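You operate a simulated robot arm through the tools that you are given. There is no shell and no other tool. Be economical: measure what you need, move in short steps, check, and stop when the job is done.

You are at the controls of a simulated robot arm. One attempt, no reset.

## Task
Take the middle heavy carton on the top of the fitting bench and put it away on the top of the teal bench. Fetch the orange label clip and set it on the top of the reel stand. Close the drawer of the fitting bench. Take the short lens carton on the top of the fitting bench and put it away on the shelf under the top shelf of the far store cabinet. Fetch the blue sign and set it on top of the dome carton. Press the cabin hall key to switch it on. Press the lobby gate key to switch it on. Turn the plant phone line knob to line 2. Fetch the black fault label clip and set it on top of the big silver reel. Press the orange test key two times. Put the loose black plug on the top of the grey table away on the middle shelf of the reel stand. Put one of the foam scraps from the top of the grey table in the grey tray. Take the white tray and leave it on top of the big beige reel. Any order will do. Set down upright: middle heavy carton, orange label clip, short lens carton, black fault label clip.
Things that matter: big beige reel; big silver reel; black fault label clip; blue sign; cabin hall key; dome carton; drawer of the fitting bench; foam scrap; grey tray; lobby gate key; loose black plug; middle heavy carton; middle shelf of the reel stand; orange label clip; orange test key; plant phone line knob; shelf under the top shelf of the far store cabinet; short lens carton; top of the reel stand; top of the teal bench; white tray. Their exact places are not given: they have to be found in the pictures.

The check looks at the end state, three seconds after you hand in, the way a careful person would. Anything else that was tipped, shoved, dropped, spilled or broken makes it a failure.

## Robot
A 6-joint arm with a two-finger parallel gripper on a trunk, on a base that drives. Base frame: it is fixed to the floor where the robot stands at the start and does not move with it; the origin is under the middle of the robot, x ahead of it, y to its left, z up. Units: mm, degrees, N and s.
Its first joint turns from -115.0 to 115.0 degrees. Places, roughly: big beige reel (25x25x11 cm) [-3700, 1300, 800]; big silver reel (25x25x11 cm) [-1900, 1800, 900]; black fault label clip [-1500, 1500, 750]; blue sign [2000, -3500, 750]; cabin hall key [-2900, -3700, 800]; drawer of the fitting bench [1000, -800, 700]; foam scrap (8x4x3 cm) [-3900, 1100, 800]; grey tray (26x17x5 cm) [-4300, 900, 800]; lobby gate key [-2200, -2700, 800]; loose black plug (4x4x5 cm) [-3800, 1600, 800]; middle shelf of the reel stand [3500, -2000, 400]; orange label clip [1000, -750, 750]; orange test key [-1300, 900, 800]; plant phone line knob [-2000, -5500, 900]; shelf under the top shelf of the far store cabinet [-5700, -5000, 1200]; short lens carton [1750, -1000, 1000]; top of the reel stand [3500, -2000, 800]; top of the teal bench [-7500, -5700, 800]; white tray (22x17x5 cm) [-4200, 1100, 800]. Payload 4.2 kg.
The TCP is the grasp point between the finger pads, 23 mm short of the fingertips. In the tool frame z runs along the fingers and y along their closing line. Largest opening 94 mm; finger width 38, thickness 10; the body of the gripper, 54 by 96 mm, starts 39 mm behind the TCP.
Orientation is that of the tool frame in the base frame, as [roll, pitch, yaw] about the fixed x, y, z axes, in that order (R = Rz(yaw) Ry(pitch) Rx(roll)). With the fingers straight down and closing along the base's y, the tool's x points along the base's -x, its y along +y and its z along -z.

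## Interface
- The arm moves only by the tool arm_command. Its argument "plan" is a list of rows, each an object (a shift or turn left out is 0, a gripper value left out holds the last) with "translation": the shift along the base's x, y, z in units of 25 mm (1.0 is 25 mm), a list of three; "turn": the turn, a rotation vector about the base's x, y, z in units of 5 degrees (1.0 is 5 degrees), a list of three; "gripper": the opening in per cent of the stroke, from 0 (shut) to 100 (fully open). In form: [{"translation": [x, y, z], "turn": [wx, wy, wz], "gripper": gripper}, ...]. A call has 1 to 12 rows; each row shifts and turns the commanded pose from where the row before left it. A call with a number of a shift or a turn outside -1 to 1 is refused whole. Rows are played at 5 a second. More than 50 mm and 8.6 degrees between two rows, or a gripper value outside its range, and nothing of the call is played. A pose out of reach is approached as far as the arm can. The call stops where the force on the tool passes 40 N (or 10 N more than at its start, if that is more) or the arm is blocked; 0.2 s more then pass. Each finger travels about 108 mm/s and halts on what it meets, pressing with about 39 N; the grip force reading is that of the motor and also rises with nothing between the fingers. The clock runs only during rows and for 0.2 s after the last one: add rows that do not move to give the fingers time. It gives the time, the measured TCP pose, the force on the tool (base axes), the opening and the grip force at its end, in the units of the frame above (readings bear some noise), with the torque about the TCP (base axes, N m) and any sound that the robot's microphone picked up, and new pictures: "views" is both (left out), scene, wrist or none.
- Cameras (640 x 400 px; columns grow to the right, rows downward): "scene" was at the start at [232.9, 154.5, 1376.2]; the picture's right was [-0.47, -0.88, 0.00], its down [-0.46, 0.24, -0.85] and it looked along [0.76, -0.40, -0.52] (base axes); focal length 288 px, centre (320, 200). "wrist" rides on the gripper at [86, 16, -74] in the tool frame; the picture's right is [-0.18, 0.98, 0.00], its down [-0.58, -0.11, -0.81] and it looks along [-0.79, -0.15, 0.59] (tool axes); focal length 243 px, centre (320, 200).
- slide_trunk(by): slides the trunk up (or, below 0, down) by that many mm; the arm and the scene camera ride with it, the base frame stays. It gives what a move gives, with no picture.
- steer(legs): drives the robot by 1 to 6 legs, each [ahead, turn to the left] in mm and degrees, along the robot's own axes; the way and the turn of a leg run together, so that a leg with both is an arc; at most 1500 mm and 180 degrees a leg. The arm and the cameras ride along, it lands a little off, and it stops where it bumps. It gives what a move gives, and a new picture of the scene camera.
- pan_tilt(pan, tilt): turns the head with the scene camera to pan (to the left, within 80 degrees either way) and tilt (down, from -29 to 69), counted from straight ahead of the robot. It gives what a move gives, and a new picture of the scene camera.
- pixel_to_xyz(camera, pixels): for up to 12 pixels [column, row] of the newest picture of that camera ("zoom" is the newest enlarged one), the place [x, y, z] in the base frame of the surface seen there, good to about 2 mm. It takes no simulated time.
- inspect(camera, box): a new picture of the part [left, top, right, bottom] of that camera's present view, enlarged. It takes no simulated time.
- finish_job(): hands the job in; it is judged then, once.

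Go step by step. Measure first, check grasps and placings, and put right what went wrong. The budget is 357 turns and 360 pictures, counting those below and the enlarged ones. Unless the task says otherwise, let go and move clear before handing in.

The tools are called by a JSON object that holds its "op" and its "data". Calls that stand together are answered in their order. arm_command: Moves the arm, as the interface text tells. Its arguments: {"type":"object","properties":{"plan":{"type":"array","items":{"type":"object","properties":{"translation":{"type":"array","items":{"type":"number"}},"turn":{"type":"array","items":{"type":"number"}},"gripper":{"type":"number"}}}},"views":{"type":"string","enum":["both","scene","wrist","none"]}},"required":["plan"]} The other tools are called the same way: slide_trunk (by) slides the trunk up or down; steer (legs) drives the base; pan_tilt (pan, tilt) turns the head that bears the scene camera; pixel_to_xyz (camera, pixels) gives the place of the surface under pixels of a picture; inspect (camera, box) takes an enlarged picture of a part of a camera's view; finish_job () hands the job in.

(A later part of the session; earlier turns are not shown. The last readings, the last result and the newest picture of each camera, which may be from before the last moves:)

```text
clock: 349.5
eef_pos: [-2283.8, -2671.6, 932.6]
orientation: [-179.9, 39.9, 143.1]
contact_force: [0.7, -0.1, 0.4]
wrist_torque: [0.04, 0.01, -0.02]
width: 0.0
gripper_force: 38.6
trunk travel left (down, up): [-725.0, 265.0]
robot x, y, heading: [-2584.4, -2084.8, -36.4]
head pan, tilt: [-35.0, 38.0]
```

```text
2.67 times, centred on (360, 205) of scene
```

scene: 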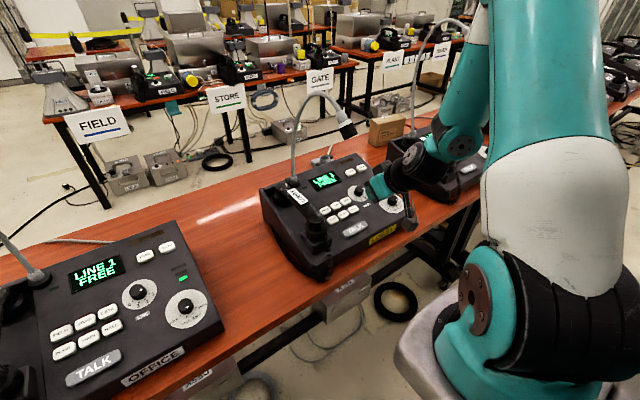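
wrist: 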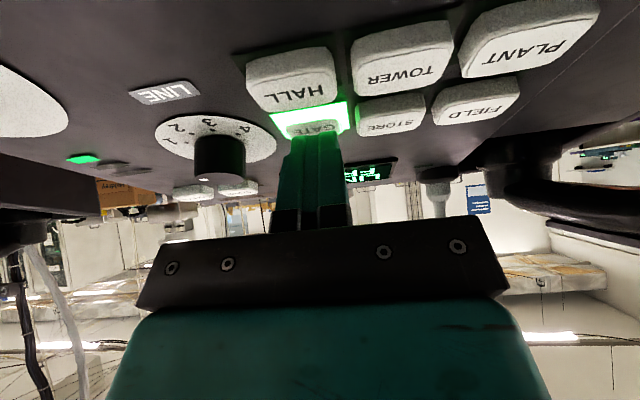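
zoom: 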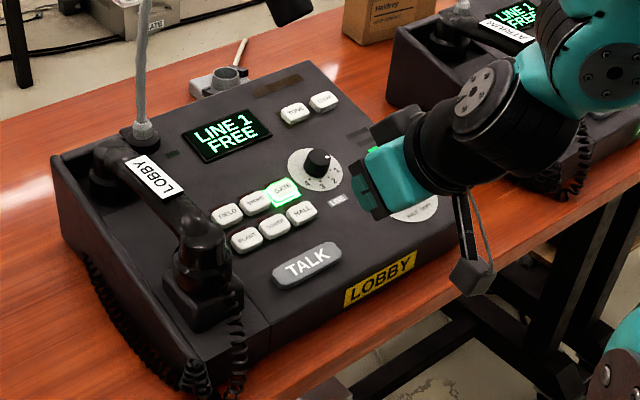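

LOBBY GATE confirmed lit. Untilt and fold the arm in before driving away.

{"op": "arm_command", "data": {"plan": [{"translation": [-0.2, 0.4, 0.4], "turn": [0.592, 0.806, 0]}, {"translation": [-0.2, 0.4, 0.4], "turn": [0.592, 0.806, 0]}, {"translation": [-0.2, 0.4, 0.4], "turn": [0.592, 0.806, 0]}, {"translation": [-0.2, 0.4, 0.4], "turn": [0.592, 0.806, 0]}, {"translation": [-0.4, 0.8, 0.6], "turn": [0.592, 0.806, 0]}, {"translation": [-0.4, 0.8, 0.6], "turn": [0.592, 0.806, 0]}, {"translation": [-0.4, 0.8, 0.6], "turn": [0.592, 0.806, 0]}, {"translation": [-0.4, 0.8, 0.6], "turn": [0.592, 0.806, 0]}, {"translation": [-0.3, 0.8, 0.6]}, {"translation": [-0.3, 0.8, 0.6]}], "views": "scene"}}

```text
clock: 351.7
eef_pos: [-2356.1, -2516.9, 1065.4]
orientation: [-179.5, -0.1, 143.2]
contact_force: [0.7, -0.4, 0.2]
wrist_torque: [0.01, 0.02, 0.01]
width: 0.0
gripper_force: 38.9
out of reach, approached as far as the arm can: row 10
trunk travel left (down, up): [-725.0, 265.0]
robot x, y, heading: [-2585.1, -2085.9, -36.2]
head pan, tilt: [-35.0, 38.0]
```

scene: 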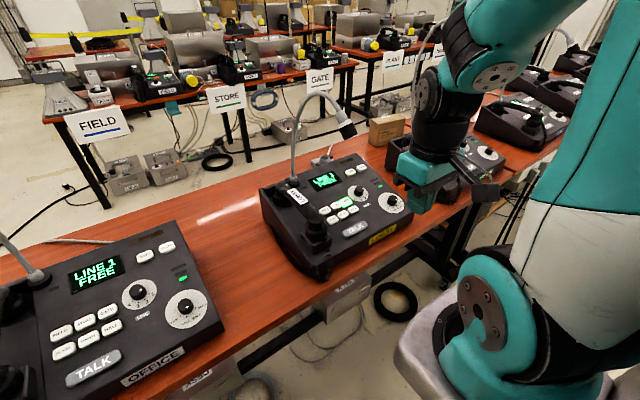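

{"op": "steer", "data": {"legs": [[0, 90], [1100, 0], [1000, 0], [0, -90], [1000, 0], [730, 0]]}}

{"op": "steer", "data": {"legs": [[0, -90]]}}

{"op": "pan_tilt", "data": {"pan": 20, "tilt": 20}}

```text
clock: 378.1
eef_pos: [371.9, -1718.2, 1064.9]
orientation: [-179.6, -0.2, 148.2]
contact_force: [0.3, -0.2, -1.1]
wrist_torque: [0.0, 0.0, 0.01]
width: 0.0
gripper_force: 39.1
trunk travel left (down, up): [-725.0, 265.0]
robot x, y, heading: [109.5, -1307.8, -31.5]
head pan, tilt: [-35.0, 38.0]
```

scene: 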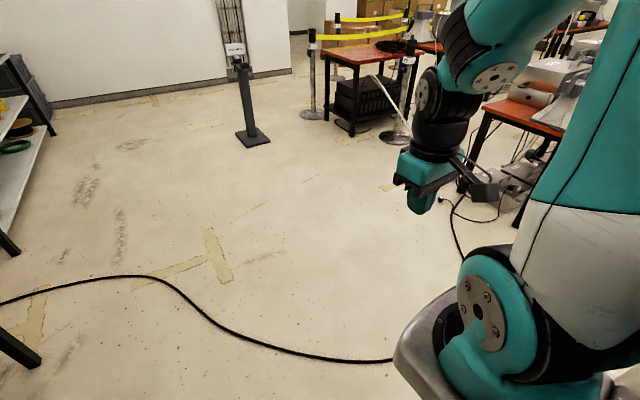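

```text
clock: 382.4
eef_pos: [-303.0, -1569.3, 1066.2]
orientation: [-179.6, -0.1, 57.8]
contact_force: [0.0, 0.1, 0.4]
wrist_torque: [-0.01, -0.02, -0.02]
width: 0.0
gripper_force: 38.9
trunk travel left (down, up): [-725.0, 265.0]
robot x, y, heading: [108.2, -1309.8, -122.0]
head pan, tilt: [-35.0, 38.0]
```

scene: 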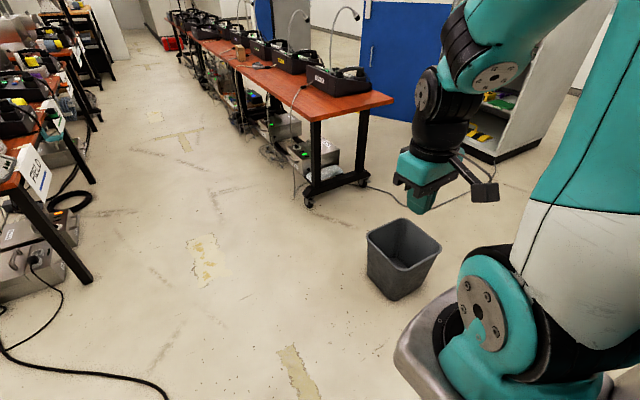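

```text
clock: 383.6
eef_pos: [-302.5, -1569.6, 1065.4]
orientation: [-179.6, -0.2, 57.9]
contact_force: [0.1, -0.4, 0.2]
wrist_torque: [-0.01, -0.05, 0.03]
width: 0.0
gripper_force: 39.3
trunk travel left (down, up): [-725.0, 265.0]
robot x, y, heading: [109.7, -1304.2, -121.5]
head pan, tilt: [20.0, 20.0]
```

scene: 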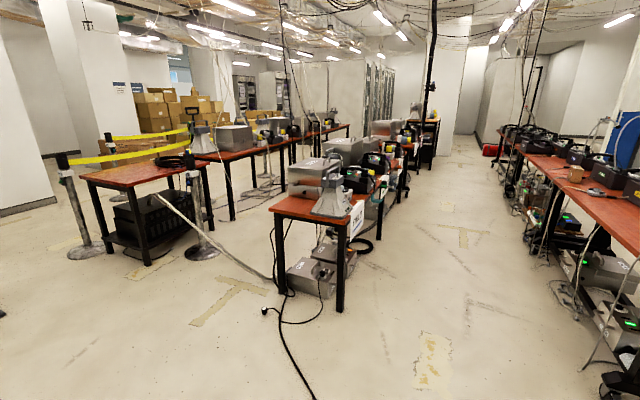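

The left aisle is open. Measure aisle edges.

{"op": "pixel_to_xyz", "data": {"camera": "scene", "pixels": [[342, 308], [352, 222], [610, 385], [555, 260], [412, 190], [438, 165], [520, 185], [470, 130], [465, 165]]}}

{"op": "inspect", "data": {"camera": "scene", "box": [260, 100, 460, 225]}}

```text
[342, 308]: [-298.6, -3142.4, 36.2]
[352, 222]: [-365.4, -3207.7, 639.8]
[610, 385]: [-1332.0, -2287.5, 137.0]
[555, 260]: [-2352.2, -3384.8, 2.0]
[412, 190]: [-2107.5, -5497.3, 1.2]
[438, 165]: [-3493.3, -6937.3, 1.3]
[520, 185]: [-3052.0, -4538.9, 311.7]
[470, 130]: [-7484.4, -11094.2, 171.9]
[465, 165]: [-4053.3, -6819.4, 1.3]
```

```text
3.20 times, centred on (360, 162) of scene
```

zoom: 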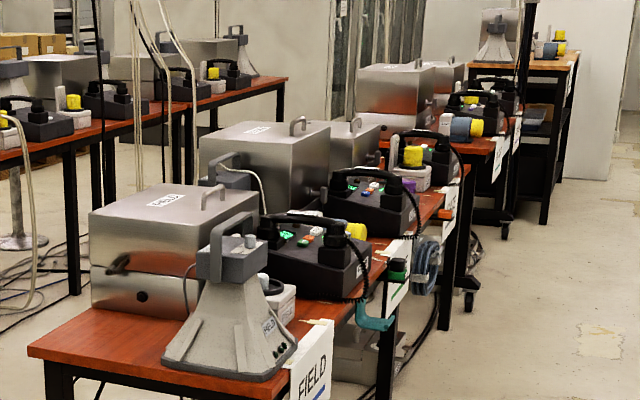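

Aisle spans u from -246 to ~1050. Drive down its middle to v≈-5450 and turn to face the PLANT table.

{"op": "steer", "data": {"legs": [[0, -3.9], [1500, 0], [1500, 0], [1500, 0], [0, 89]]}}

{"op": "pan_tilt", "data": {"pan": 5, "tilt": 25}}

```text
clock: 409.4
eef_pos: [-2201.0, -5498.5, 1065.4]
orientation: [-179.6, -0.2, 143.1]
contact_force: [-0.2, -0.5, 0.6]
wrist_torque: [-0.01, -0.01, 0.04]
width: 0.0
gripper_force: 39.6
trunk travel left (down, up): [-725.0, 265.0]
robot x, y, heading: [-2427.0, -5064.5, -36.3]
head pan, tilt: [20.0, 20.0]
```

scene: 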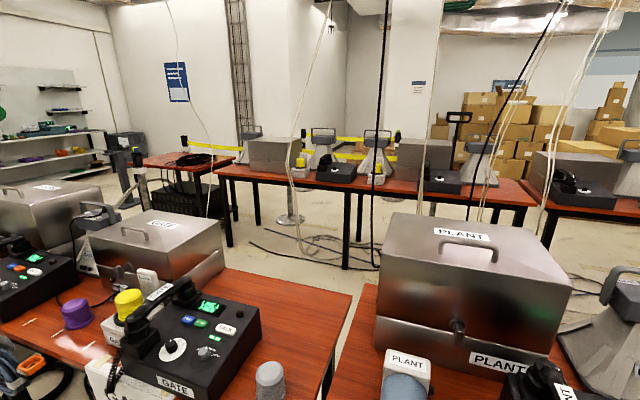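

```text
clock: 410.2
eef_pos: [-2201.6, -5499.1, 1065.1]
orientation: [-179.6, -0.2, 143.1]
contact_force: [0.0, -0.4, 0.0]
wrist_torque: [0.0, -0.01, -0.01]
width: 0.0
gripper_force: 38.8
trunk travel left (down, up): [-725.0, 265.0]
robot x, y, heading: [-2426.3, -5068.6, -36.2]
head pan, tilt: [5.0, 25.0]
```

scene: 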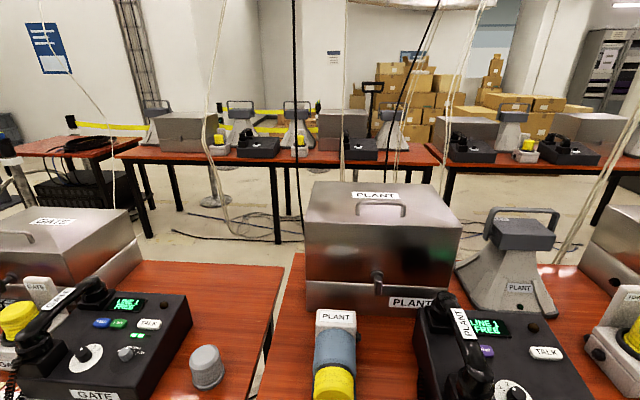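

PLANT phone is at lower right with its line knob near (505,390). Look at it closely.

{"op": "pan_tilt", "data": {"pan": -8, "tilt": 45}}

{"op": "inspect", "data": {"camera": "scene", "box": [330, 170, 530, 320]}}

```text
clock: 411.0
eef_pos: [-2201.0, -5498.8, 1064.4]
orientation: [-179.5, -0.2, 143.2]
contact_force: [-0.5, 0.3, 0.7]
wrist_torque: [0.0, -0.01, -0.02]
width: 0.0
gripper_force: 39.5
trunk travel left (down, up): [-725.0, 265.0]
robot x, y, heading: [-2424.6, -5066.8, -36.4]
head pan, tilt: [-8.0, 45.0]
```

scene: 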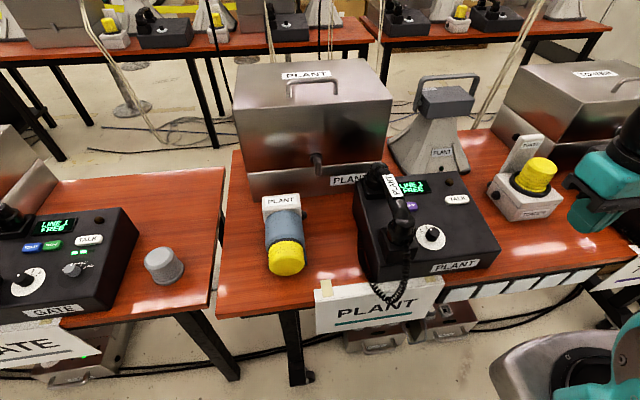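

```text
2.67 times, centred on (430, 245) of scene
```

zoom: 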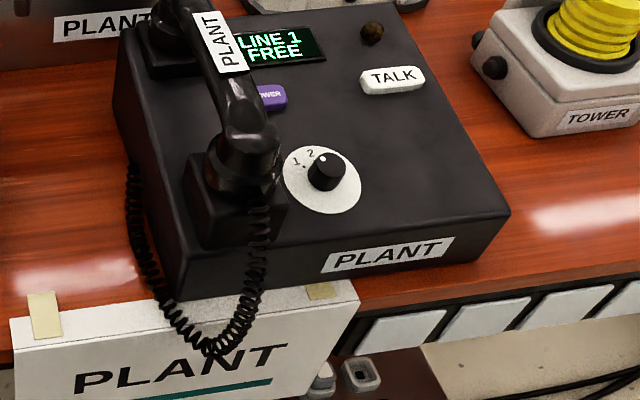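

{"op": "inspect", "data": {"camera": "scene", "box": [405, 210, 475, 255]}}

{"op": "pixel_to_xyz", "data": {"camera": "scene", "pixels": [[432, 233], [438, 247], [425, 246], [443, 230], [400, 240], [402, 220], [404, 255], [470, 250], [450, 190]]}}

```text
8.89 times, centred on (440, 232) of scene
```

zoom: 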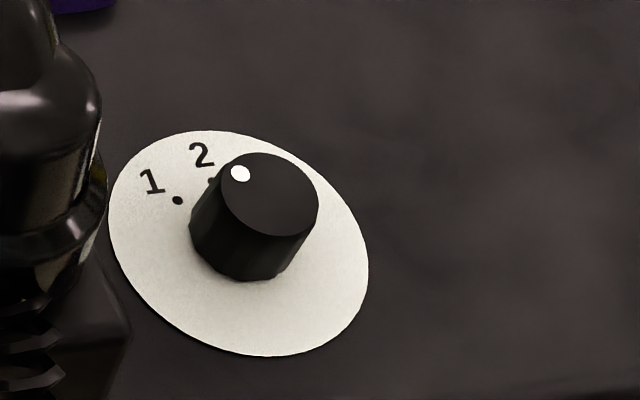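

```text
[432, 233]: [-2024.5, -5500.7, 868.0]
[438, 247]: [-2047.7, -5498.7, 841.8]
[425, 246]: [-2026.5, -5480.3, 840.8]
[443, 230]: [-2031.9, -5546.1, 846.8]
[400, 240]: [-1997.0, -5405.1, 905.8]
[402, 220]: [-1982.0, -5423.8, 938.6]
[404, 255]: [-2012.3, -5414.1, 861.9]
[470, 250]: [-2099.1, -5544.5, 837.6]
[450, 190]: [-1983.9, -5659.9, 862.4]
```

Pointer is at 1; need clockwise turn to 2. Measure the marks in 3-D.

{"op": "pixel_to_xyz", "data": {"camera": "zoom", "pixels": [[177, 200], [208, 182], [268, 195], [240, 173], [112, 205], [366, 280], [220, 133], [260, 354], [193, 240], [285, 265], [310, 210], [90, 120]]}}

```text
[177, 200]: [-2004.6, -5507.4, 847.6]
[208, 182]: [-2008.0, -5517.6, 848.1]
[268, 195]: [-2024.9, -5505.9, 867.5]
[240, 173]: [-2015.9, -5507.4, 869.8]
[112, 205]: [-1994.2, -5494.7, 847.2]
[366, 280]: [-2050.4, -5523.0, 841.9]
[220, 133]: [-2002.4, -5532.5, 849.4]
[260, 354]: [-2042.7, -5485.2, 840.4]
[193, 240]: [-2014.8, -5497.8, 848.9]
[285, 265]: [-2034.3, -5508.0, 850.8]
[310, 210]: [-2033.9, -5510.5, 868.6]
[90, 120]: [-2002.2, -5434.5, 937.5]
```

Knob centre (-2022,-5509), top z 868; marks 1 and 2 are ~36° apart (clockwise). Handset is ~72 mm left, so I start with yaw 180 and end at 144. Move above the knob.

{"op": "arm_command", "data": {"plan": [{"translation": [0.832, -0.005, -0.4], "turn": [0, 0, 0.92], "gripper": 48}, {"translation": [0.832, -0.005, -0.5], "turn": [0, 0, 0.92]}, {"translation": [0.832, -0.005, -0.5], "turn": [0, 0, 0.92]}, {"translation": [0.832, -0.005, -0.5], "turn": [0, 0, 0.92]}, {"translation": [0.832, -0.005, -0.5], "turn": [0, 0, 0.92]}, {"translation": [0.832, -0.005, -0.5], "turn": [0, 0, 0.92]}, {"translation": [0.832, -0.005, -0.5], "turn": [0, 0, 0.92]}, {"translation": [0.832, -0.005, -0.5], "turn": [0, 0, 0.92]}, {"translation": [0, 0, 0], "turn": [-0.49, -0.67, 0]}, {"turn": [-0.49, -0.67, 0]}], "views": "both"}}

```text
clock: 413.2
eef_pos: [-2034.7, -5499.9, 968.2]
orientation: [-174.8, 6.5, -179.9]
contact_force: [-0.9, 0.5, -0.3]
wrist_torque: [0.0, -0.01, -0.02]
width: 45.2
gripper_force: 0.1
trunk travel left (down, up): [-725.0, 265.0]
robot x, y, heading: [-2428.2, -5069.0, -36.5]
head pan, tilt: [-8.0, 45.0]
```

scene: 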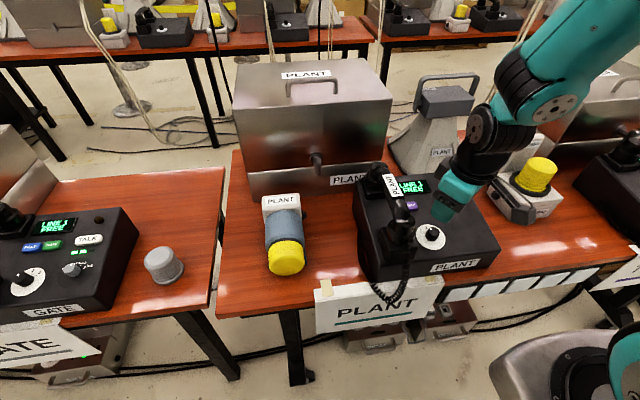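
wrist: 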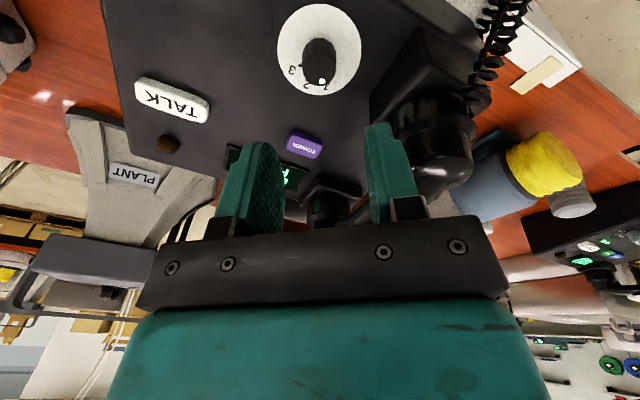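

{"op": "inspect", "data": {"camera": "wrist", "box": [260, 0, 390, 110]}}

```text
3.64 times, centred on (325, 55) of wrist
```

zoom: 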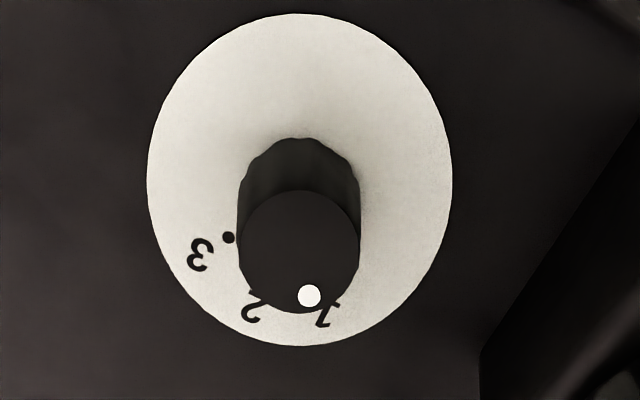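

Descend onto the knob, 96 mm.

{"op": "arm_command", "data": {"plan": [{"translation": [0.093, -0.068, -0.96]}, {"translation": [0.093, -0.068, -0.96]}, {"translation": [0.093, -0.068, -0.96]}, {"translation": [0.08, -0.055, -0.8]}], "views": "both"}}

```text
clock: 414.2
eef_pos: [-2026.9, -5503.6, 875.7]
orientation: [-174.7, 6.5, -179.8]
contact_force: [0.3, -0.2, 0.2]
wrist_torque: [-0.01, 0.02, -0.03]
width: 44.8
gripper_force: 0.1
trunk travel left (down, up): [-725.0, 265.0]
robot x, y, heading: [-2430.2, -5067.6, -36.6]
head pan, tilt: [-8.0, 45.0]
```

scene: 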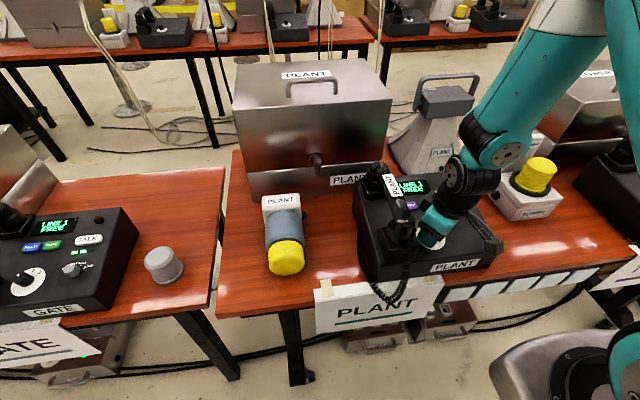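
wrist: 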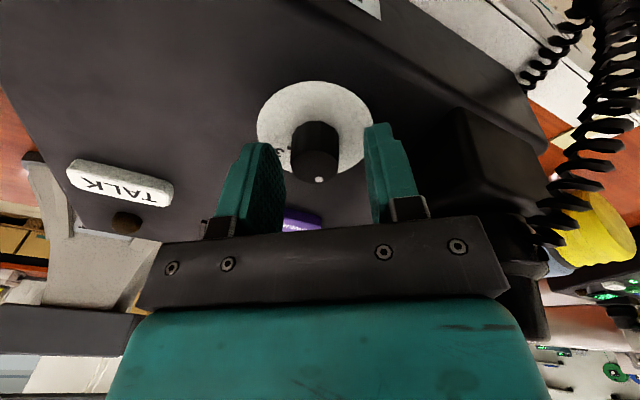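

Close on the knob and check.

{"op": "arm_command", "data": {"plan": [{"gripper": 10}, {"gripper": 10}, {"gripper": 10}], "views": "wrist"}}

```text
clock: 415.0
eef_pos: [-2026.2, -5506.4, 876.6]
orientation: [-174.6, 6.7, -179.9]
contact_force: [0.7, -11.3, 2.0]
wrist_torque: [-0.31, -0.14, -0.19]
width: 24.6
gripper_force: 38.7
trunk travel left (down, up): [-725.0, 265.0]
robot x, y, heading: [-2424.0, -5065.7, -36.5]
head pan, tilt: [-8.0, 45.0]
```

wrist: 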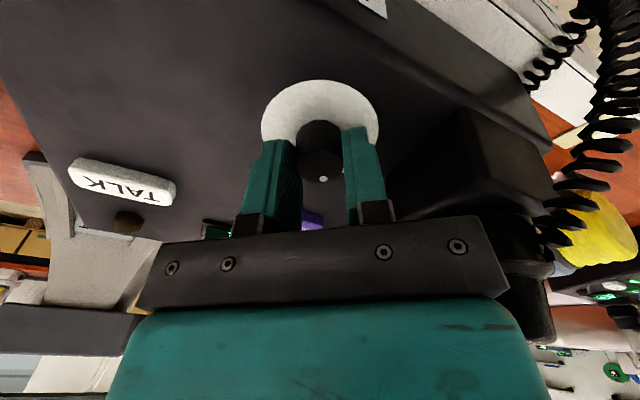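

Gripped (24.6 mm). Rotate clockwise ~37° about the panel normal.

{"op": "arm_command", "data": {"plan": [{"translation": [0, -0.08, 0], "turn": [0.107, -0.078, -0.91]}, {"turn": [0.107, -0.078, -0.91]}, {"turn": [0.107, -0.078, -0.91]}, {"turn": [0.107, -0.078, -0.91]}, {"turn": [0.107, -0.078, -0.91]}, {"turn": [0.107, -0.078, -0.91]}, {"turn": [0.107, -0.078, -0.91]}, {"turn": [0.107, -0.078, -0.91]}, {}], "views": "wrist"}}

{"op": "inspect", "data": {"camera": "scene", "box": [340, 150, 500, 270]}}

```text
clock: 417.0
eef_pos: [-2025.8, -5506.5, 876.7]
orientation: [-179.8, 7.9, 143.0]
contact_force: [-5.9, 9.0, 0.4]
wrist_torque: [0.77, 0.4, 0.06]
width: 24.7
gripper_force: 39.1
trunk travel left (down, up): [-725.0, 265.0]
robot x, y, heading: [-2428.8, -5068.8, -36.5]
head pan, tilt: [-8.0, 45.0]
```

wrist: 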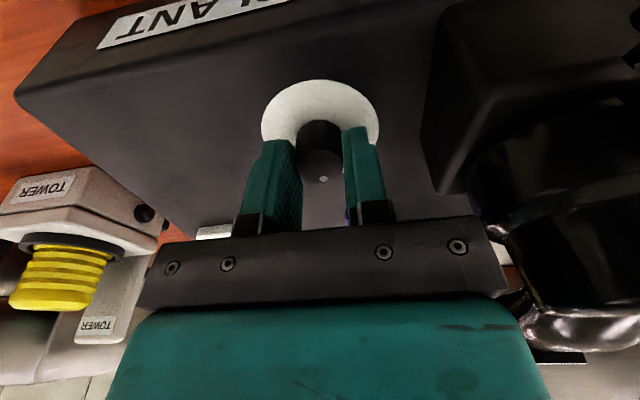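

```text
3.33 times, centred on (420, 210) of scene
```

zoom: 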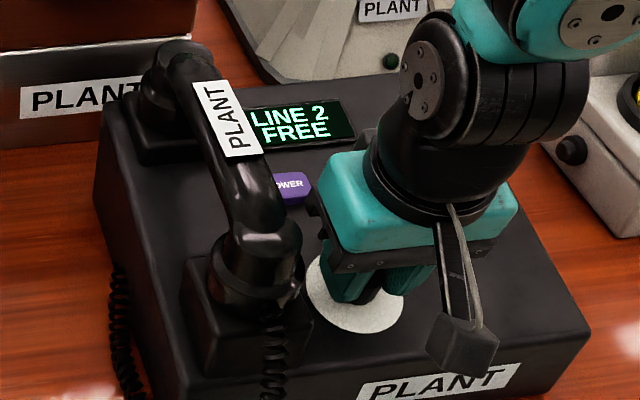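

The display reads LINE 2. Release and lift off.

{"op": "arm_command", "data": {"plan": [{"gripper": 48}, {"gripper": 48}, {"translation": [-0.093, 0.068, 0.96]}, {"translation": [-0.093, 0.068, 0.96]}, {"translation": [-0.093, 0.068, 0.96]}, {"translation": [-0.093, 0.068, 0.96]}, {"translation": [0, 0, 1], "turn": [0.49, 0.67, 0]}, {"translation": [0, 0, 1], "turn": [0.49, 0.67, 0]}, {"translation": [-0.8, 0.4, 0.5]}, {"translation": [-0.8, 0.4, 0.5]}, {"translation": [-0.8, 0.4, 0.5]}, {"translation": [-0.8, 0.4, 0.5]}], "views": "none"}}

{"op": "inspect", "data": {"camera": "scene", "box": [340, 150, 500, 270]}}

```text
clock: 419.6
eef_pos: [-2115.1, -5460.0, 1070.9]
orientation: [-179.7, -0.2, 143.1]
contact_force: [0.1, 0.1, 0.4]
wrist_torque: [0.01, -0.01, -0.01]
width: 45.2
gripper_force: 0.1
trunk travel left (down, up): [-725.0, 265.0]
robot x, y, heading: [-2427.9, -5064.8, -36.6]
head pan, tilt: [-8.0, 45.0]
```

```text
3.33 times, centred on (420, 210) of scene
```

zoom: 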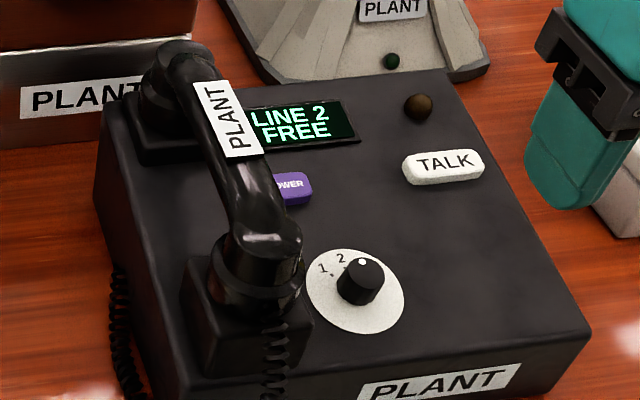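

LINE 2 set. Now fetch the lens carton: drive back up the aisle to the fitting bench's far part.

{"op": "steer", "data": {"legs": [[0, 90.3], [1500, 0], [1500, 0], [1450, 0], [0, -90]]}}

{"op": "steer", "data": {"legs": [[930, 0], [0, 90], [500, 0]]}}

{"op": "pan_tilt", "data": {"pan": 0, "tilt": 38}}

```text
clock: 448.1
eef_pos: [542.6, -1965.8, 1069.6]
orientation: [-179.6, -0.2, 143.9]
contact_force: [0.3, -0.2, -0.5]
wrist_torque: [-0.02, -0.01, 0.01]
width: 45.2
gripper_force: 0.0
trunk travel left (down, up): [-725.0, 265.0]
robot x, y, heading: [225.4, -1574.2, -35.9]
head pan, tilt: [-8.0, 45.0]
```

scene: 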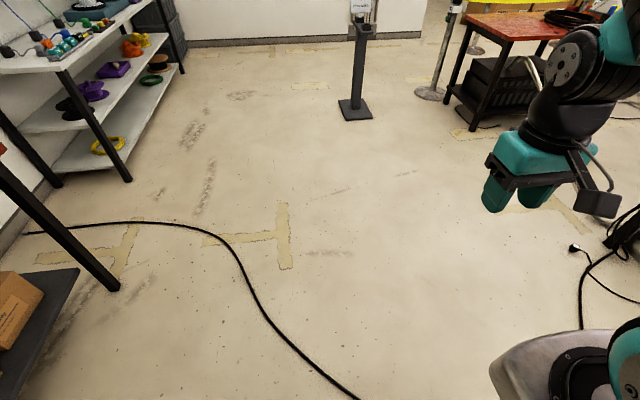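

```text
clock: 459.5
eef_pos: [1689.8, -1420.6, 1070.7]
orientation: [-179.6, -0.1, -126.9]
contact_force: [0.3, 0.7, 0.6]
wrist_torque: [-0.01, -0.01, -0.03]
width: 45.1
gripper_force: 0.1
trunk travel left (down, up): [-725.0, 265.0]
robot x, y, heading: [1295.2, -1732.2, 53.2]
head pan, tilt: [-8.0, 45.0]
```

scene: 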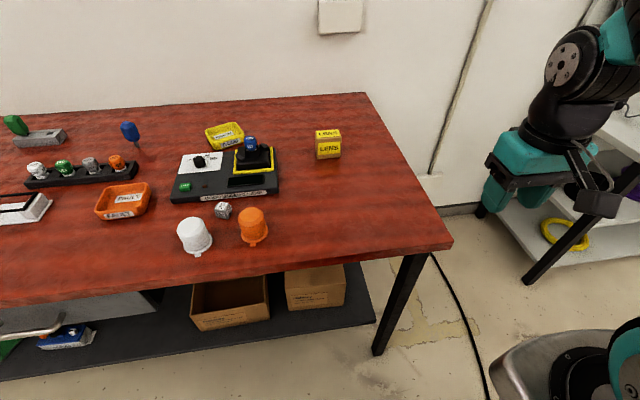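

```text
clock: 460.2
eef_pos: [1689.2, -1421.0, 1071.6]
orientation: [-179.7, -0.2, -126.9]
contact_force: [-0.5, 0.0, 0.1]
wrist_torque: [0.0, -0.05, -0.01]
width: 45.1
gripper_force: 0.0
trunk travel left (down, up): [-725.0, 265.0]
robot x, y, heading: [1294.7, -1729.7, 53.1]
head pan, tilt: [0.0, 38.0]
```

scene: 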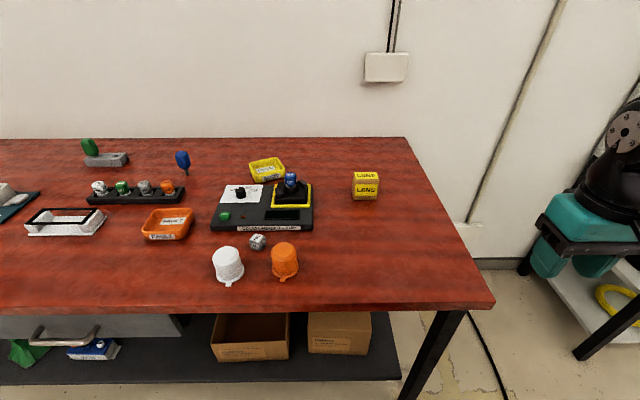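

Lens carton at (366,185). Zoom and measure.

{"op": "inspect", "data": {"camera": "scene", "box": [340, 162, 396, 207]}}

{"op": "pixel_to_xyz", "data": {"camera": "zoom", "pixels": [[163, 118], [430, 115], [165, 205], [435, 200], [300, 160], [175, 410], [425, 400]]}}

```text
8.89 times, centred on (368, 184) of scene
```

zoom: 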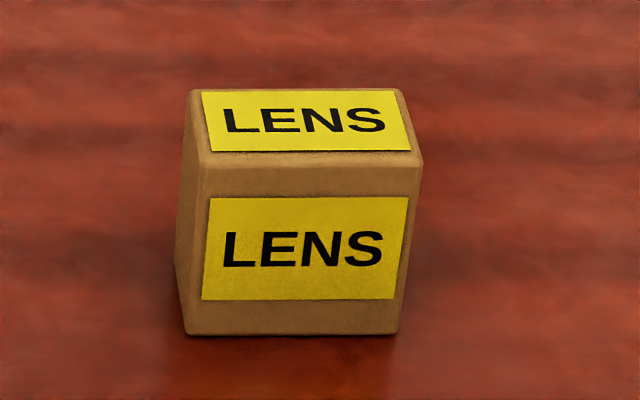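

```text
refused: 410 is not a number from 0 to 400
```

{"op": "pixel_to_xyz", "data": {"camera": "zoom", "pixels": [[202, 160], [418, 158], [198, 94], [398, 94], [305, 122], [192, 328], [400, 325]]}}

```text
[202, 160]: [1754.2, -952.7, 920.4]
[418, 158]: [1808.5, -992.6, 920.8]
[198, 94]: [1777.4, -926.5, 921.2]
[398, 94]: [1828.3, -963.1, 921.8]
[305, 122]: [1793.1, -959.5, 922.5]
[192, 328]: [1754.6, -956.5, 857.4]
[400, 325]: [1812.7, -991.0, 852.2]
```

Lens carton: centre (1792,-959), 67×38×70. For the cabinet shelf I'll grip it with the tool tilted 60° forward. Drive 150 closer, then tilt while extending to a pre-grasp.

{"op": "steer", "data": {"legs": [[150, 0]]}}

{"op": "arm_command", "data": {"plan": [{"translation": [-0.145, 0.885, 0], "turn": [0.806, -0.592, 0], "gripper": 100}, {"translation": [-0.145, 0.885, 0], "turn": [0.806, -0.592, 0]}, {"translation": [-0.145, 0.885, 0], "turn": [0.806, -0.592, 0]}, {"translation": [-0.145, 0.885, -0.3], "turn": [0.806, -0.592, 0]}, {"translation": [-0.145, 0.885, -0.3], "turn": [0.806, -0.592, 0]}, {"translation": [-0.145, 0.885, -0.5], "turn": [0.806, -0.592, 0]}, {"translation": [-0.145, 0.885, -0.5], "turn": [0.806, -0.592, 0]}, {"translation": [-0.145, 0.885, -0.6], "turn": [0.806, -0.592, 0]}, {"translation": [-0.145, 0.885, -0.6], "turn": [0.806, -0.592, 0]}, {"translation": [-0.145, 0.885, -0.7], "turn": [0.806, -0.592, 0]}, {"translation": [-0.145, 0.885, -0.7], "turn": [0.806, -0.592, 0]}, {"translation": [-0.145, 0.885, -0.7], "turn": [0.806, -0.592, 0]}], "views": "both"}}

```text
clock: 461.6
eef_pos: [1781.5, -1299.1, 1071.1]
orientation: [-179.6, -0.2, -127.0]
contact_force: [0.3, 0.2, 0.3]
wrist_torque: [0.0, 0.02, 0.02]
width: 45.3
gripper_force: 0.0
trunk travel left (down, up): [-725.0, 265.0]
robot x, y, heading: [1388.3, -1612.3, 53.5]
head pan, tilt: [0.0, 38.0]
```

scene: 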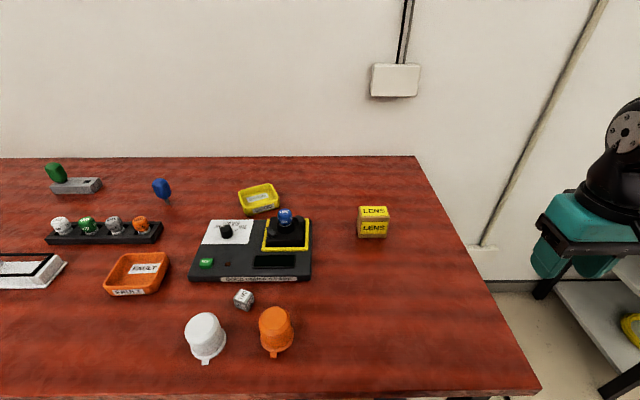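

```text
clock: 464.2
eef_pos: [1736.2, -1033.9, 949.9]
orientation: [179.0, 60.0, -127.7]
contact_force: [-0.1, 0.1, -0.7]
wrist_torque: [0.01, 0.01, 0.0]
width: 94.0
gripper_force: 0.0
trunk travel left (down, up): [-725.0, 265.0]
robot x, y, heading: [1386.4, -1608.0, 53.3]
head pan, tilt: [0.0, 38.0]
```

scene: 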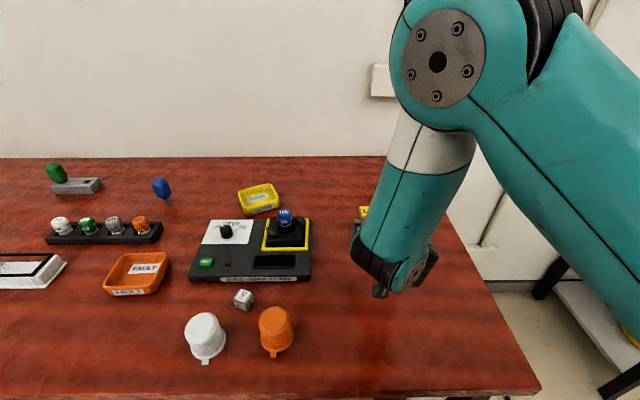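
wrist: 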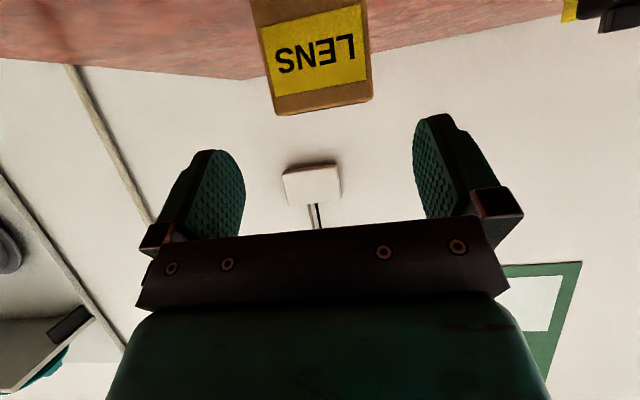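

Centred. Advance along the tool axis to the carton and grip.

{"op": "arm_command", "data": {"plan": [{"translation": [0.448, 0.6, -0.46]}, {"translation": [0.448, 0.6, -0.46]}, {"translation": [0.448, 0.6, -0.46]}, {"translation": [0.448, 0.6, -0.46]}, {"translation": [0.448, 0.6, -0.46]}], "views": "wrist"}}

```text
clock: 465.2
eef_pos: [1780.4, -977.3, 911.3]
orientation: [179.3, 59.9, -127.7]
contact_force: [-11.5, -24.0, 53.4]
wrist_torque: [-6.45, 5.28, 0.92]
width: 93.9
gripper_force: 0.1
trunk travel left (down, up): [-725.0, 265.0]
robot x, y, heading: [1388.4, -1615.1, 53.2]
head pan, tilt: [0.0, 38.0]
stopped in row 5: the force on the tool passed its limit (the readings are from after the stop); the commanded pose is now the measured one
```

wrist: 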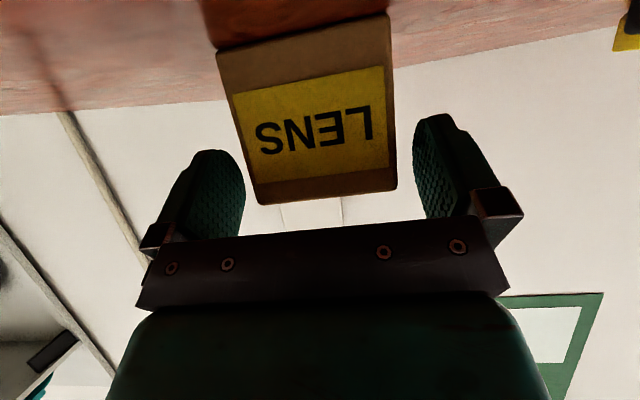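

The wrist camera touched the table (60° is too steep). Back off, reduce tilt to 45° and grip a little higher.

{"op": "arm_command", "data": {"plan": [{"translation": [-0.1, -0.14, 0.9]}, {"translation": [-0.5, -0.7, 0.5]}, {"translation": [-0.5, -0.7, 0.4]}, {"translation": [-0.5, -0.7, 0.2]}, {"translation": [-0.4, -0.5, 0]}, {"translation": [0.2, 0.33, 0.27], "turn": [-0.806, 0.592, 0]}, {"translation": [0.23, 0.33, 0.27], "turn": [-0.806, 0.592, 0]}, {"translation": [0.23, 0.33, 0.27], "turn": [-0.806, 0.592, 0]}], "views": "wrist"}}

```text
clock: 467.0
eef_pos: [1749.8, -1018.7, 976.8]
orientation: [179.7, 44.7, -127.1]
contact_force: [0.5, 0.5, 0.0]
wrist_torque: [0.01, 0.01, 0.01]
width: 94.1
gripper_force: 0.1
trunk travel left (down, up): [-725.0, 265.0]
robot x, y, heading: [1386.7, -1612.4, 53.3]
head pan, tilt: [0.0, 38.0]
```

wrist: 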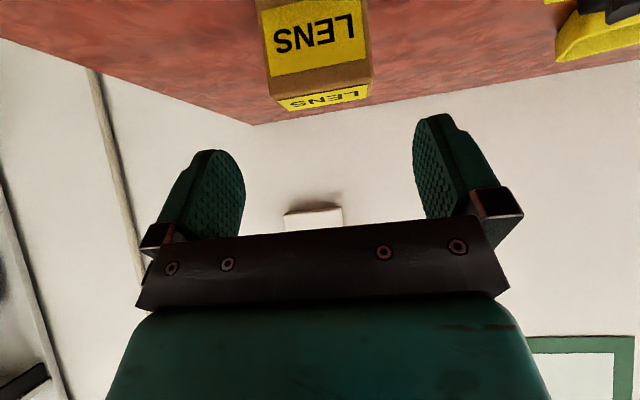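

{"op": "arm_command", "data": {"plan": [{"translation": [0.42, 0.6, -0.74]}, {"translation": [0.42, 0.6, -0.74]}, {"translation": [0.42, 0.6, -0.74]}, {"translation": [0.42, 0.6, -0.74]}, {"gripper": 30}, {"gripper": 30}, {"gripper": 30}], "views": "wrist"}}

```text
clock: 468.6
eef_pos: [1790.2, -960.0, 902.1]
orientation: [179.6, 44.6, -127.3]
contact_force: [0.0, -0.4, -0.6]
wrist_torque: [-0.01, -0.02, 0.01]
width: 69.4
gripper_force: 39.2
trunk travel left (down, up): [-725.0, 265.0]
robot x, y, heading: [1387.6, -1608.8, 53.3]
head pan, tilt: [0.0, 38.0]
```

wrist: 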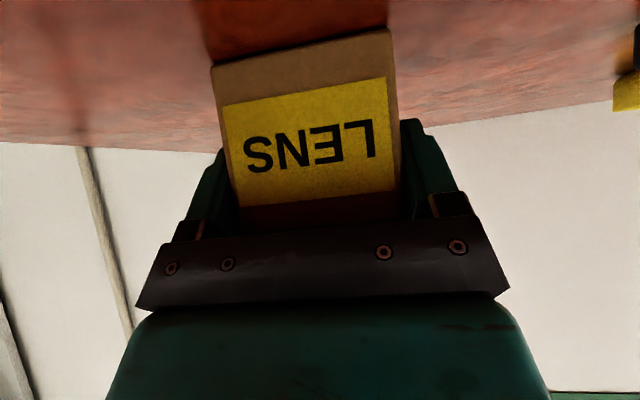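

Gripped at 69 mm. Lift and check.

{"op": "arm_command", "data": {"plan": [{"translation": [0, 0, 1]}, {"translation": [0, 0, 1]}, {"translation": [0, 0, 1]}, {"translation": [0, 0, 1]}, {"translation": [0, 0, 1]}, {"translation": [-0.3, -0.5, 1]}, {"translation": [-0.3, -0.5, 1]}, {"translation": [-0.5, -0.7, 1]}, {"translation": [-0.5, -0.7, 1]}], "views": "wrist"}}

{"op": "steer", "data": {"legs": [[-700, 0], [0, 90]]}}

```text
clock: 470.6
eef_pos: [1749.0, -1019.6, 1128.4]
orientation: [179.8, 44.7, -127.2]
contact_force: [-0.4, 0.2, -1.4]
wrist_torque: [0.0, -0.04, -0.03]
width: 69.6
gripper_force: 39.4
trunk travel left (down, up): [-725.0, 265.0]
robot x, y, heading: [1390.7, -1608.3, 53.2]
head pan, tilt: [0.0, 38.0]
```

wrist: 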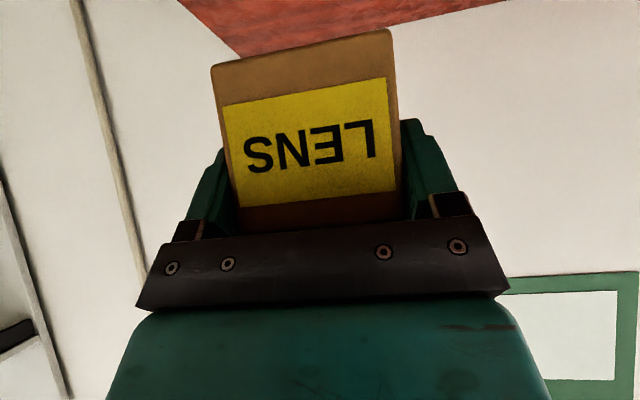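

```text
clock: 478.2
eef_pos: [382.3, -1798.1, 1128.6]
orientation: [179.6, 44.7, -37.3]
contact_force: [0.2, -0.4, -0.1]
wrist_torque: [0.01, -0.02, 0.02]
width: 69.6
gripper_force: 39.0
trunk travel left (down, up): [-725.0, 265.0]
robot x, y, heading: [974.2, -2163.1, 143.4]
head pan, tilt: [0.0, 38.0]
```

scene: 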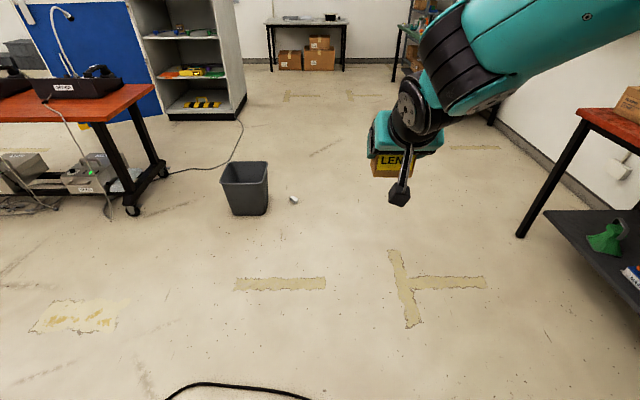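

Carton held. Drive across and down the left aisle.

{"op": "steer", "data": {"legs": [[1150, 0], [0, 90.3], [1500, 0], [1500, 0], [1500, 0], [1200, 0]]}}

{"op": "pan_tilt", "data": {"pan": -5, "tilt": 22}}

```text
clock: 514.8
eef_pos: [-3565.6, -6787.5, 1128.8]
orientation: [179.8, 44.7, 55.2]
contact_force: [1.2, 0.7, -0.7]
wrist_torque: [0.02, 0.03, -0.01]
width: 69.3
gripper_force: 39.2
trunk travel left (down, up): [-725.0, 265.0]
robot x, y, heading: [-3225.6, -6177.8, -124.4]
head pan, tilt: [0.0, 38.0]
```

scene: 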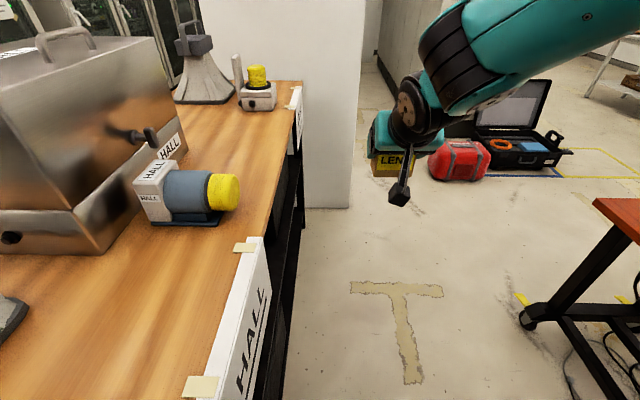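

```text
clock: 515.6
eef_pos: [-3564.9, -6787.0, 1128.9]
orientation: [179.7, 44.7, 55.2]
contact_force: [-1.0, 0.8, -1.4]
wrist_torque: [0.0, 0.0, -0.02]
width: 69.6
gripper_force: 38.8
trunk travel left (down, up): [-725.0, 265.0]
robot x, y, heading: [-3228.2, -6180.7, -124.1]
head pan, tilt: [-5.0, 22.0]
```

scene: 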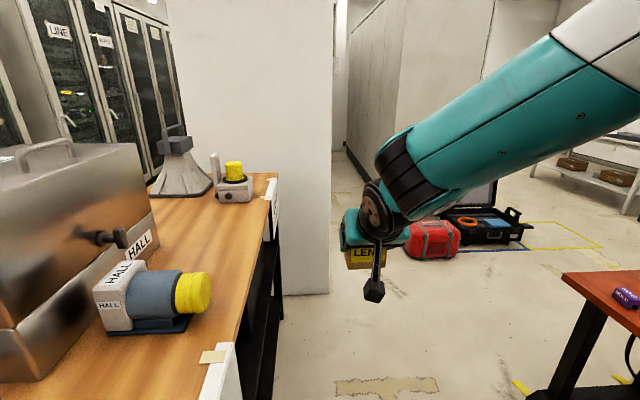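

Measure HALL table edge, pillar, red bag, console row end.

{"op": "pixel_to_xyz", "data": {"camera": "scene", "pixels": [[272, 215], [240, 330], [320, 292], [410, 255], [455, 245], [530, 245], [565, 275], [540, 390], [350, 150], [580, 170], [440, 330], [385, 150]]}}

```text
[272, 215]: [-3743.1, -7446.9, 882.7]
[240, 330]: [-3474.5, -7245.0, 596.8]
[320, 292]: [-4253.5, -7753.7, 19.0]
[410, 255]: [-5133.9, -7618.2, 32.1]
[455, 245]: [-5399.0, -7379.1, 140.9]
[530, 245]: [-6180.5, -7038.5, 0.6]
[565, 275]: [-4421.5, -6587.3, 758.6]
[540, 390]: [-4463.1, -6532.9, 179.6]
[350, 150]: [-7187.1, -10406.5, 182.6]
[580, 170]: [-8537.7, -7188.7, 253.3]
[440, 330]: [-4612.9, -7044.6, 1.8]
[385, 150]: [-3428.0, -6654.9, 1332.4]
```

Beyond the console row's end (v≈-7870) there is ~1.2 m gap to the bag. Drive through it to the front of the far cabinet.

{"op": "steer", "data": {"legs": [[0, -10.2], [1400, 0], [200, 0], [0, -82], [1450, 0]]}}

{"op": "pan_tilt", "data": {"pan": -30, "tilt": 10}}

```text
clock: 535.0
eef_pos: [-6157.4, -6117.5, 1129.0]
orientation: [179.6, 44.7, -36.2]
contact_force: [-0.4, 0.3, -1.0]
wrist_torque: [-0.01, 0.01, 0.03]
width: 69.6
gripper_force: 38.8
trunk travel left (down, up): [-725.0, 265.0]
robot x, y, heading: [-5558.3, -6468.7, 144.4]
head pan, tilt: [-5.0, 22.0]
```

scene: 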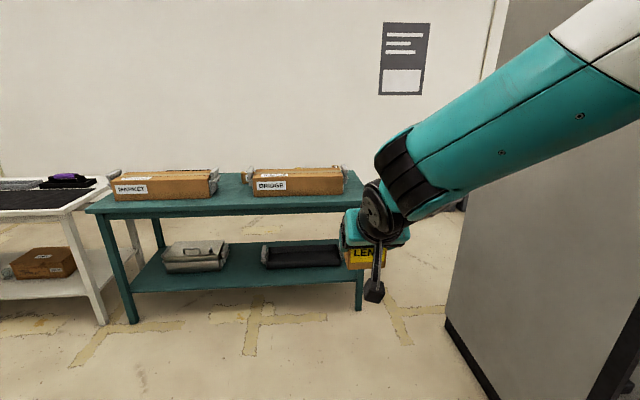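

```text
clock: 535.9
eef_pos: [-6157.2, -6117.2, 1128.5]
orientation: [179.8, 44.7, -36.1]
contact_force: [-0.1, -0.1, -0.7]
wrist_torque: [0.0, 0.02, -0.02]
width: 69.6
gripper_force: 38.7
trunk travel left (down, up): [-725.0, 265.0]
robot x, y, heading: [-5557.0, -6466.2, 144.5]
head pan, tilt: [-30.0, 10.0]
```

scene: 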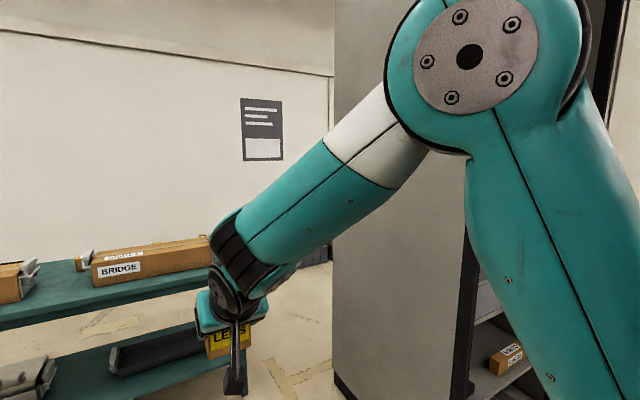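

Now go in front of the cabinet: (u≈-1300, v≈-7700), facing it.

{"op": "steer", "data": {"legs": [[0, -78], [759, 0], [0, 77.4]]}}

{"op": "pan_tilt", "data": {"pan": -12, "tilt": 5}}

```text
clock: 545.2
eef_pos: [-5578.0, -5180.9, 1122.1]
orientation: [-179.3, 43.7, -69.6]
contact_force: [0.1, 0.0, -1.0]
wrist_torque: [0.02, -0.02, 0.0]
width: 69.6
gripper_force: 39.1
trunk travel left (down, up): [-725.0, 265.0]
robot x, y, heading: [-5274.6, -5803.1, 111.2]
head pan, tilt: [-30.0, 10.0]
stopped in leg 3: the force on the tool passed its limit (the readings are from after the stop); the commanded pose is now the measured one
```

scene: 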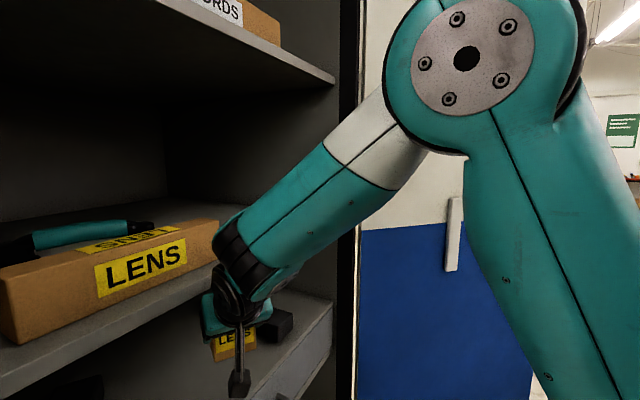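

```text
clock: 546.0
eef_pos: [-5578.7, -5179.9, 1122.1]
orientation: [-179.2, 43.7, -69.7]
contact_force: [1.8, -2.3, -3.3]
wrist_torque: [0.14, -0.02, 0.05]
width: 69.5
gripper_force: 39.1
trunk travel left (down, up): [-725.0, 265.0]
robot x, y, heading: [-5278.0, -5802.4, 111.3]
head pan, tilt: [-12.0, 5.0]
```

scene: 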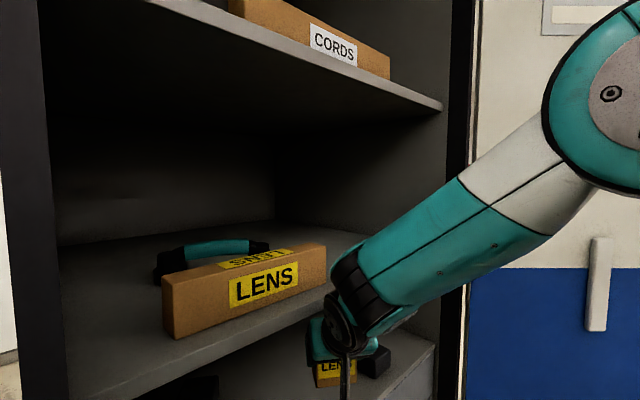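

The held carton touched the shelf's front edge during the turn. Turn back right, then measure the shelves.

{"op": "steer", "data": {"legs": [[0, -14]]}}

{"op": "pan_tilt", "data": {"pan": 25, "tilt": 0}}

{"op": "pixel_to_xyz", "data": {"camera": "scene", "pixels": [[320, 200], [250, 250], [350, 260], [400, 250], [300, 100], [400, 100], [200, 300], [450, 150], [320, 20], [400, 20]]}}

```text
clock: 547.2
eef_pos: [-5421.3, -5126.5, 1123.0]
orientation: [-179.4, 43.6, -83.5]
contact_force: [-0.6, -0.5, -1.7]
wrist_torque: [-0.01, -0.03, 0.0]
width: 69.3
gripper_force: 39.3
trunk travel left (down, up): [-725.0, 265.0]
robot x, y, heading: [-5277.2, -5802.8, 97.5]
head pan, tilt: [-12.0, 5.0]
```

scene: 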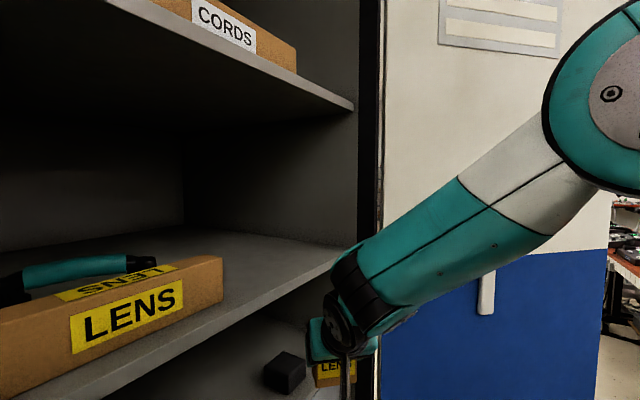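

```text
clock: 548.3
eef_pos: [-5420.7, -5126.4, 1122.7]
orientation: [-179.4, 43.7, -83.5]
contact_force: [0.1, -0.8, -0.8]
wrist_torque: [-0.01, 0.02, 0.0]
width: 69.7
gripper_force: 38.6
trunk travel left (down, up): [-725.0, 265.0]
robot x, y, heading: [-5278.4, -5798.5, 97.3]
head pan, tilt: [25.0, 0.0]
```

scene: 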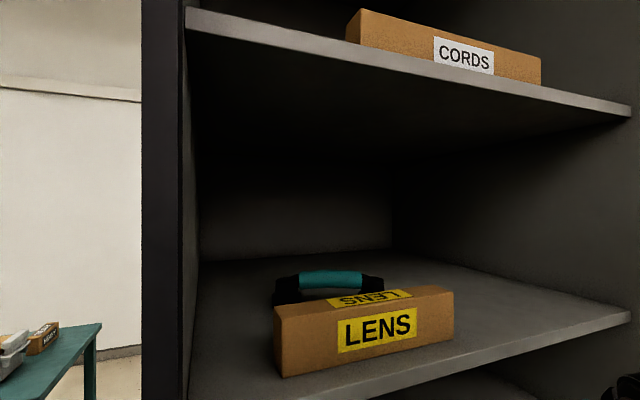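

```text
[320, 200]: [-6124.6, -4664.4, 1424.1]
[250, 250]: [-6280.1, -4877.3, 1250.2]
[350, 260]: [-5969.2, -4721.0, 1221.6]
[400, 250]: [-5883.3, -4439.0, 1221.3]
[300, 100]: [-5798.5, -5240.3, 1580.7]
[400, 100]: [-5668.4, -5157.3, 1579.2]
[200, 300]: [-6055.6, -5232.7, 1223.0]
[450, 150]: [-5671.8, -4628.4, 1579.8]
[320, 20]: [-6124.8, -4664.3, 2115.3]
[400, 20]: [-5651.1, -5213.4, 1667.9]
```

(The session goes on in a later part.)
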